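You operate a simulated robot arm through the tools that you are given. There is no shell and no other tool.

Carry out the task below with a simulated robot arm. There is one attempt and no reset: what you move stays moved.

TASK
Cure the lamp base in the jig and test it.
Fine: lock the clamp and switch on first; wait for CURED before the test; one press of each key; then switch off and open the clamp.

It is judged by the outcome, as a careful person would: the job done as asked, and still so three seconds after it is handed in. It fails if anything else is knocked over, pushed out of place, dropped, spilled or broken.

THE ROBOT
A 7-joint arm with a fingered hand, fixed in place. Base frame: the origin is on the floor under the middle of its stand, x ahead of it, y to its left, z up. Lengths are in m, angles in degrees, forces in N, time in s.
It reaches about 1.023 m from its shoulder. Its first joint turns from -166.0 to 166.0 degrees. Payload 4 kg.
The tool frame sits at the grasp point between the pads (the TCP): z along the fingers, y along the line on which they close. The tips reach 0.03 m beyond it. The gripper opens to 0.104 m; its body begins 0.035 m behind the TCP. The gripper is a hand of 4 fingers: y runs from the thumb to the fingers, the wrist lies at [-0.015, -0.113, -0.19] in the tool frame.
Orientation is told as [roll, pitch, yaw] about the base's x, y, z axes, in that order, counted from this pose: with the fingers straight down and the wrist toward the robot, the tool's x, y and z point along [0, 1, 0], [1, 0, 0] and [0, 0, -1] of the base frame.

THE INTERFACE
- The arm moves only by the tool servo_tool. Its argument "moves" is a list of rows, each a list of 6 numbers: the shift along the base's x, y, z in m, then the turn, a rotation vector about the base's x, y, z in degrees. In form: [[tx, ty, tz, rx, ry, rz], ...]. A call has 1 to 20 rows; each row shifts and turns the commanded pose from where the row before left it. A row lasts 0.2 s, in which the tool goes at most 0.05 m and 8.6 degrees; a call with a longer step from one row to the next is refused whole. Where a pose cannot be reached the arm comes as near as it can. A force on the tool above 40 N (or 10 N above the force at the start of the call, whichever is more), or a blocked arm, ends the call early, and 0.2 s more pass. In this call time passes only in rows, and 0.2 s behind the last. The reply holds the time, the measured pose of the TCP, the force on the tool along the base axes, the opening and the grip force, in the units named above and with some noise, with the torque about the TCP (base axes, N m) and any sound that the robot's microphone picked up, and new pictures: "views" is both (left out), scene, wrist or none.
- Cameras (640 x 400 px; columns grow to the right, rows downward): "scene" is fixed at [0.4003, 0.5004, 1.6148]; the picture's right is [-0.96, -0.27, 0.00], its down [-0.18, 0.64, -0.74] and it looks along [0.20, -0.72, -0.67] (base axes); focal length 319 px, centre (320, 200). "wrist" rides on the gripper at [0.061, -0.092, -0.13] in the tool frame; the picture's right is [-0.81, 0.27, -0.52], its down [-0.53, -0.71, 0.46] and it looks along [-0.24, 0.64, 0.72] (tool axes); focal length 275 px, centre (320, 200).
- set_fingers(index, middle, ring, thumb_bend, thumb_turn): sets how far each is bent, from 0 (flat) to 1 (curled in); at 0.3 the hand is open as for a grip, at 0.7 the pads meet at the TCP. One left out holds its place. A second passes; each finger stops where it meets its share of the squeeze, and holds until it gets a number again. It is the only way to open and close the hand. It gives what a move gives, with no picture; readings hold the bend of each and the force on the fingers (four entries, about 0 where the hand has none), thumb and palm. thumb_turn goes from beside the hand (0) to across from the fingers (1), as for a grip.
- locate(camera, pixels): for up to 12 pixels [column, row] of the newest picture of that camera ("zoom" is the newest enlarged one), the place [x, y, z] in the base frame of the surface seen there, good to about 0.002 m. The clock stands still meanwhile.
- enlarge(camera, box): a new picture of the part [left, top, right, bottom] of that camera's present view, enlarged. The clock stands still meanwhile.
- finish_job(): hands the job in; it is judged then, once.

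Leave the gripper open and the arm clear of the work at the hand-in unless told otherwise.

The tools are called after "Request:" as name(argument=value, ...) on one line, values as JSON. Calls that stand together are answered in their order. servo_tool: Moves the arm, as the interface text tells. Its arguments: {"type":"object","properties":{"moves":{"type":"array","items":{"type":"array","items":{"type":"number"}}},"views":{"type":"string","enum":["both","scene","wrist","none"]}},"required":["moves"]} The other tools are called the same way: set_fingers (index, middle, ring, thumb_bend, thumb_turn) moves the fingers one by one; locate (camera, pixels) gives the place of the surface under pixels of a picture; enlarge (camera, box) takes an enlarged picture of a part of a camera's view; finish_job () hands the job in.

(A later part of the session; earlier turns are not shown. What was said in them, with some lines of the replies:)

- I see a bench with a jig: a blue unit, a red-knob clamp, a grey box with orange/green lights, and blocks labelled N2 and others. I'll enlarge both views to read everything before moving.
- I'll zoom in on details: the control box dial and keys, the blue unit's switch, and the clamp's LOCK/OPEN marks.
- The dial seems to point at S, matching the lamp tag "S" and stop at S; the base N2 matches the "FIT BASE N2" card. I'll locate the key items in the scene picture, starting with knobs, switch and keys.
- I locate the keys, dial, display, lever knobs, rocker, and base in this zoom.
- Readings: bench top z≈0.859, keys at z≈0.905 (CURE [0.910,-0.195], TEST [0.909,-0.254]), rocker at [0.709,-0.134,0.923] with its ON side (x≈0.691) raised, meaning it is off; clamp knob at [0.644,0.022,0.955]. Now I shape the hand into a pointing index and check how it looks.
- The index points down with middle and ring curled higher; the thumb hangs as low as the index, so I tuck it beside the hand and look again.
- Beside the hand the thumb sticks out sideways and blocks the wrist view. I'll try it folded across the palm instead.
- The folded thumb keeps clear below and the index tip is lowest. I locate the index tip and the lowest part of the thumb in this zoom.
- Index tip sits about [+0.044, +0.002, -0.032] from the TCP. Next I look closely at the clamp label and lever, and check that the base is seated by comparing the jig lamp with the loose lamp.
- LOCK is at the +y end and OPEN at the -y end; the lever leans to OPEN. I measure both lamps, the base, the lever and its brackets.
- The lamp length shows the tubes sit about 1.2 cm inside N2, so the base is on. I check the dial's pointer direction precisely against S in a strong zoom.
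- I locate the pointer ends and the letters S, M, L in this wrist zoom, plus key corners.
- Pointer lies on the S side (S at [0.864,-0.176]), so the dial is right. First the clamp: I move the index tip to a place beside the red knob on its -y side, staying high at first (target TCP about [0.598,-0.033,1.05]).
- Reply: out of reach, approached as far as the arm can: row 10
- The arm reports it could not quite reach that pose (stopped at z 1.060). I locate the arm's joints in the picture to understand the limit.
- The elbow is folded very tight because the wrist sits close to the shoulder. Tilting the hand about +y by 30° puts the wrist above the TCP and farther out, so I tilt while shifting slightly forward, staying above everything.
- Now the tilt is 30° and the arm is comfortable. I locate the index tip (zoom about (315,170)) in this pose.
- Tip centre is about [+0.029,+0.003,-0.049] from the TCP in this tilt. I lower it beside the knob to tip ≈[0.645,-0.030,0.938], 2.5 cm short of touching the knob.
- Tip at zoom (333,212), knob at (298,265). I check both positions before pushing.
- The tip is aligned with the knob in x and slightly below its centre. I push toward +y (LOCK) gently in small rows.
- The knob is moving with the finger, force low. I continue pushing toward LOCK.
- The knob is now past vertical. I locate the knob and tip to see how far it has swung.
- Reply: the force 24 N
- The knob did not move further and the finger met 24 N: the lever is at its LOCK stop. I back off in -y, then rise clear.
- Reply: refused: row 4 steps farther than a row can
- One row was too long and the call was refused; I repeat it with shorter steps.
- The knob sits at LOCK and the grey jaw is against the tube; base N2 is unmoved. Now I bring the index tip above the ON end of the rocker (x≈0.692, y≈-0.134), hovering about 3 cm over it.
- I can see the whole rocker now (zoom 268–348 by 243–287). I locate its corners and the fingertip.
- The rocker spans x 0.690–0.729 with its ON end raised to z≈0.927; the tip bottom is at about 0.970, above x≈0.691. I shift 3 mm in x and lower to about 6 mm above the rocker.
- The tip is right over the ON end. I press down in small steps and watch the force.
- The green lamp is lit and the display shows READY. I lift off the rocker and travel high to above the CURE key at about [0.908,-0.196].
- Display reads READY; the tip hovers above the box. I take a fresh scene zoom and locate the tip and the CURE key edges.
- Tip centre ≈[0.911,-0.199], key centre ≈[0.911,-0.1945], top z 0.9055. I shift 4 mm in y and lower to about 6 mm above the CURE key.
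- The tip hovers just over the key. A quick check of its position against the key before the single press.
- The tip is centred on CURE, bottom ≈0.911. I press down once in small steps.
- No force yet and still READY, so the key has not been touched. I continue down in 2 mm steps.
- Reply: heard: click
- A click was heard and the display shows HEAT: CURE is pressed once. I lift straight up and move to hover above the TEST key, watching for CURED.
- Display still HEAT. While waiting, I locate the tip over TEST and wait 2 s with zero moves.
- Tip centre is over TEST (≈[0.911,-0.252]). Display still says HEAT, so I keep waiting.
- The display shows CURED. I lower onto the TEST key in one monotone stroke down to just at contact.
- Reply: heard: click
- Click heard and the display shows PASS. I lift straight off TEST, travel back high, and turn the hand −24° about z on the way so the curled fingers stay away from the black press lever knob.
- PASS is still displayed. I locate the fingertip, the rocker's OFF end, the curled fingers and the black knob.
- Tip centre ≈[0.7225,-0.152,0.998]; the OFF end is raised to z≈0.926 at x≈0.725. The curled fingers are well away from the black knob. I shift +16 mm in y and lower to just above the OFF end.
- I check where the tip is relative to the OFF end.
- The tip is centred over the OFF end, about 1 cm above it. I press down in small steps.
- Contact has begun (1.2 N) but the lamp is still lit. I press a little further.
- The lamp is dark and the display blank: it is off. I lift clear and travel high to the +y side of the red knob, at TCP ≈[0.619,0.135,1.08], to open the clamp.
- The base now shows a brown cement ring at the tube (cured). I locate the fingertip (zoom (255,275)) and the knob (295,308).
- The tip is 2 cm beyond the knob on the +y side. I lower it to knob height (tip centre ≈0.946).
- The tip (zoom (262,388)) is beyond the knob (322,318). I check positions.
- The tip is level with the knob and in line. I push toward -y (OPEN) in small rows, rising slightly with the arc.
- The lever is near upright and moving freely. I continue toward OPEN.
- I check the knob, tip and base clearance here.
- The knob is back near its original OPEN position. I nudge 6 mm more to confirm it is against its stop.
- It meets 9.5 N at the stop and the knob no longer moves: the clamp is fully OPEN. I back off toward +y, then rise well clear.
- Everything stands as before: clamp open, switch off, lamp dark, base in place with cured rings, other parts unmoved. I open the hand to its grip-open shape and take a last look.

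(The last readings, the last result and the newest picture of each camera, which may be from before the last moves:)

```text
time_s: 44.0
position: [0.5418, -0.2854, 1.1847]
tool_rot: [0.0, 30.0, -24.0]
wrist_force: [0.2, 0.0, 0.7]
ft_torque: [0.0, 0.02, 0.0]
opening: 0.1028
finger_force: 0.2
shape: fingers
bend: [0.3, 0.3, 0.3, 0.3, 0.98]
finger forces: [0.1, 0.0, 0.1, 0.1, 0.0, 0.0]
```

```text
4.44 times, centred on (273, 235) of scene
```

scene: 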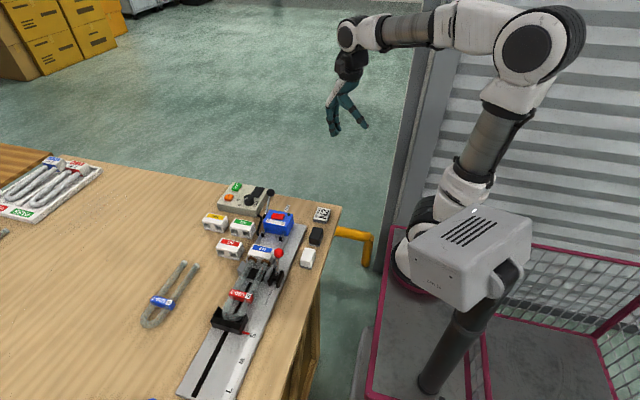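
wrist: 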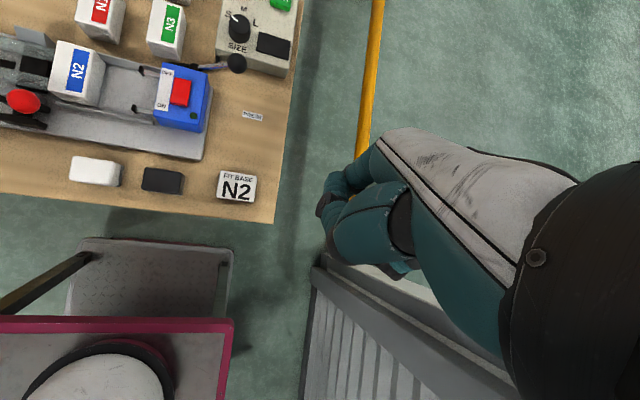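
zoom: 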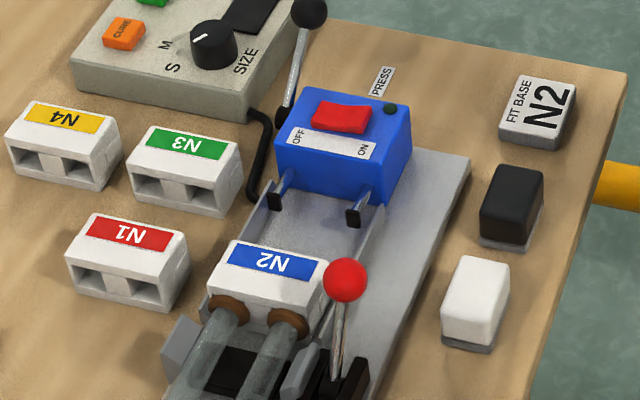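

The base is cured and the test showed PASS. The switch is off, the clamp is open, the hand is open and the arm is clear. I hand the job in.

Request:
finish_job()

```text
The job is handed in.
```

The lamp base is cured, and the test showed PASS. I've handed the job in, but I haven't been told how it was judged.

- **Setup:** I pushed the clamp lever over to its LOCK stop, then switched on. The display showed READY. The size dial was already at S, matching the lamp, so I left it alone.
- **Cure:** I pressed CURE once and heard one click. The display showed HEAT, and I waited until it changed to CURED.
- **Test:** I pressed TEST once, again with one click, and the display showed PASS.
- **Shutdown:** I switched off, and the lamp and display went dark. I then pushed the clamp lever back to its OPEN stop.

I did not use the black PRESS lever, because base N2 was already fitted on the tubes and pressing wasn't part of the task. In the last pictures the other parts look unmoved. I left the hand open and the arm clear of the bench.
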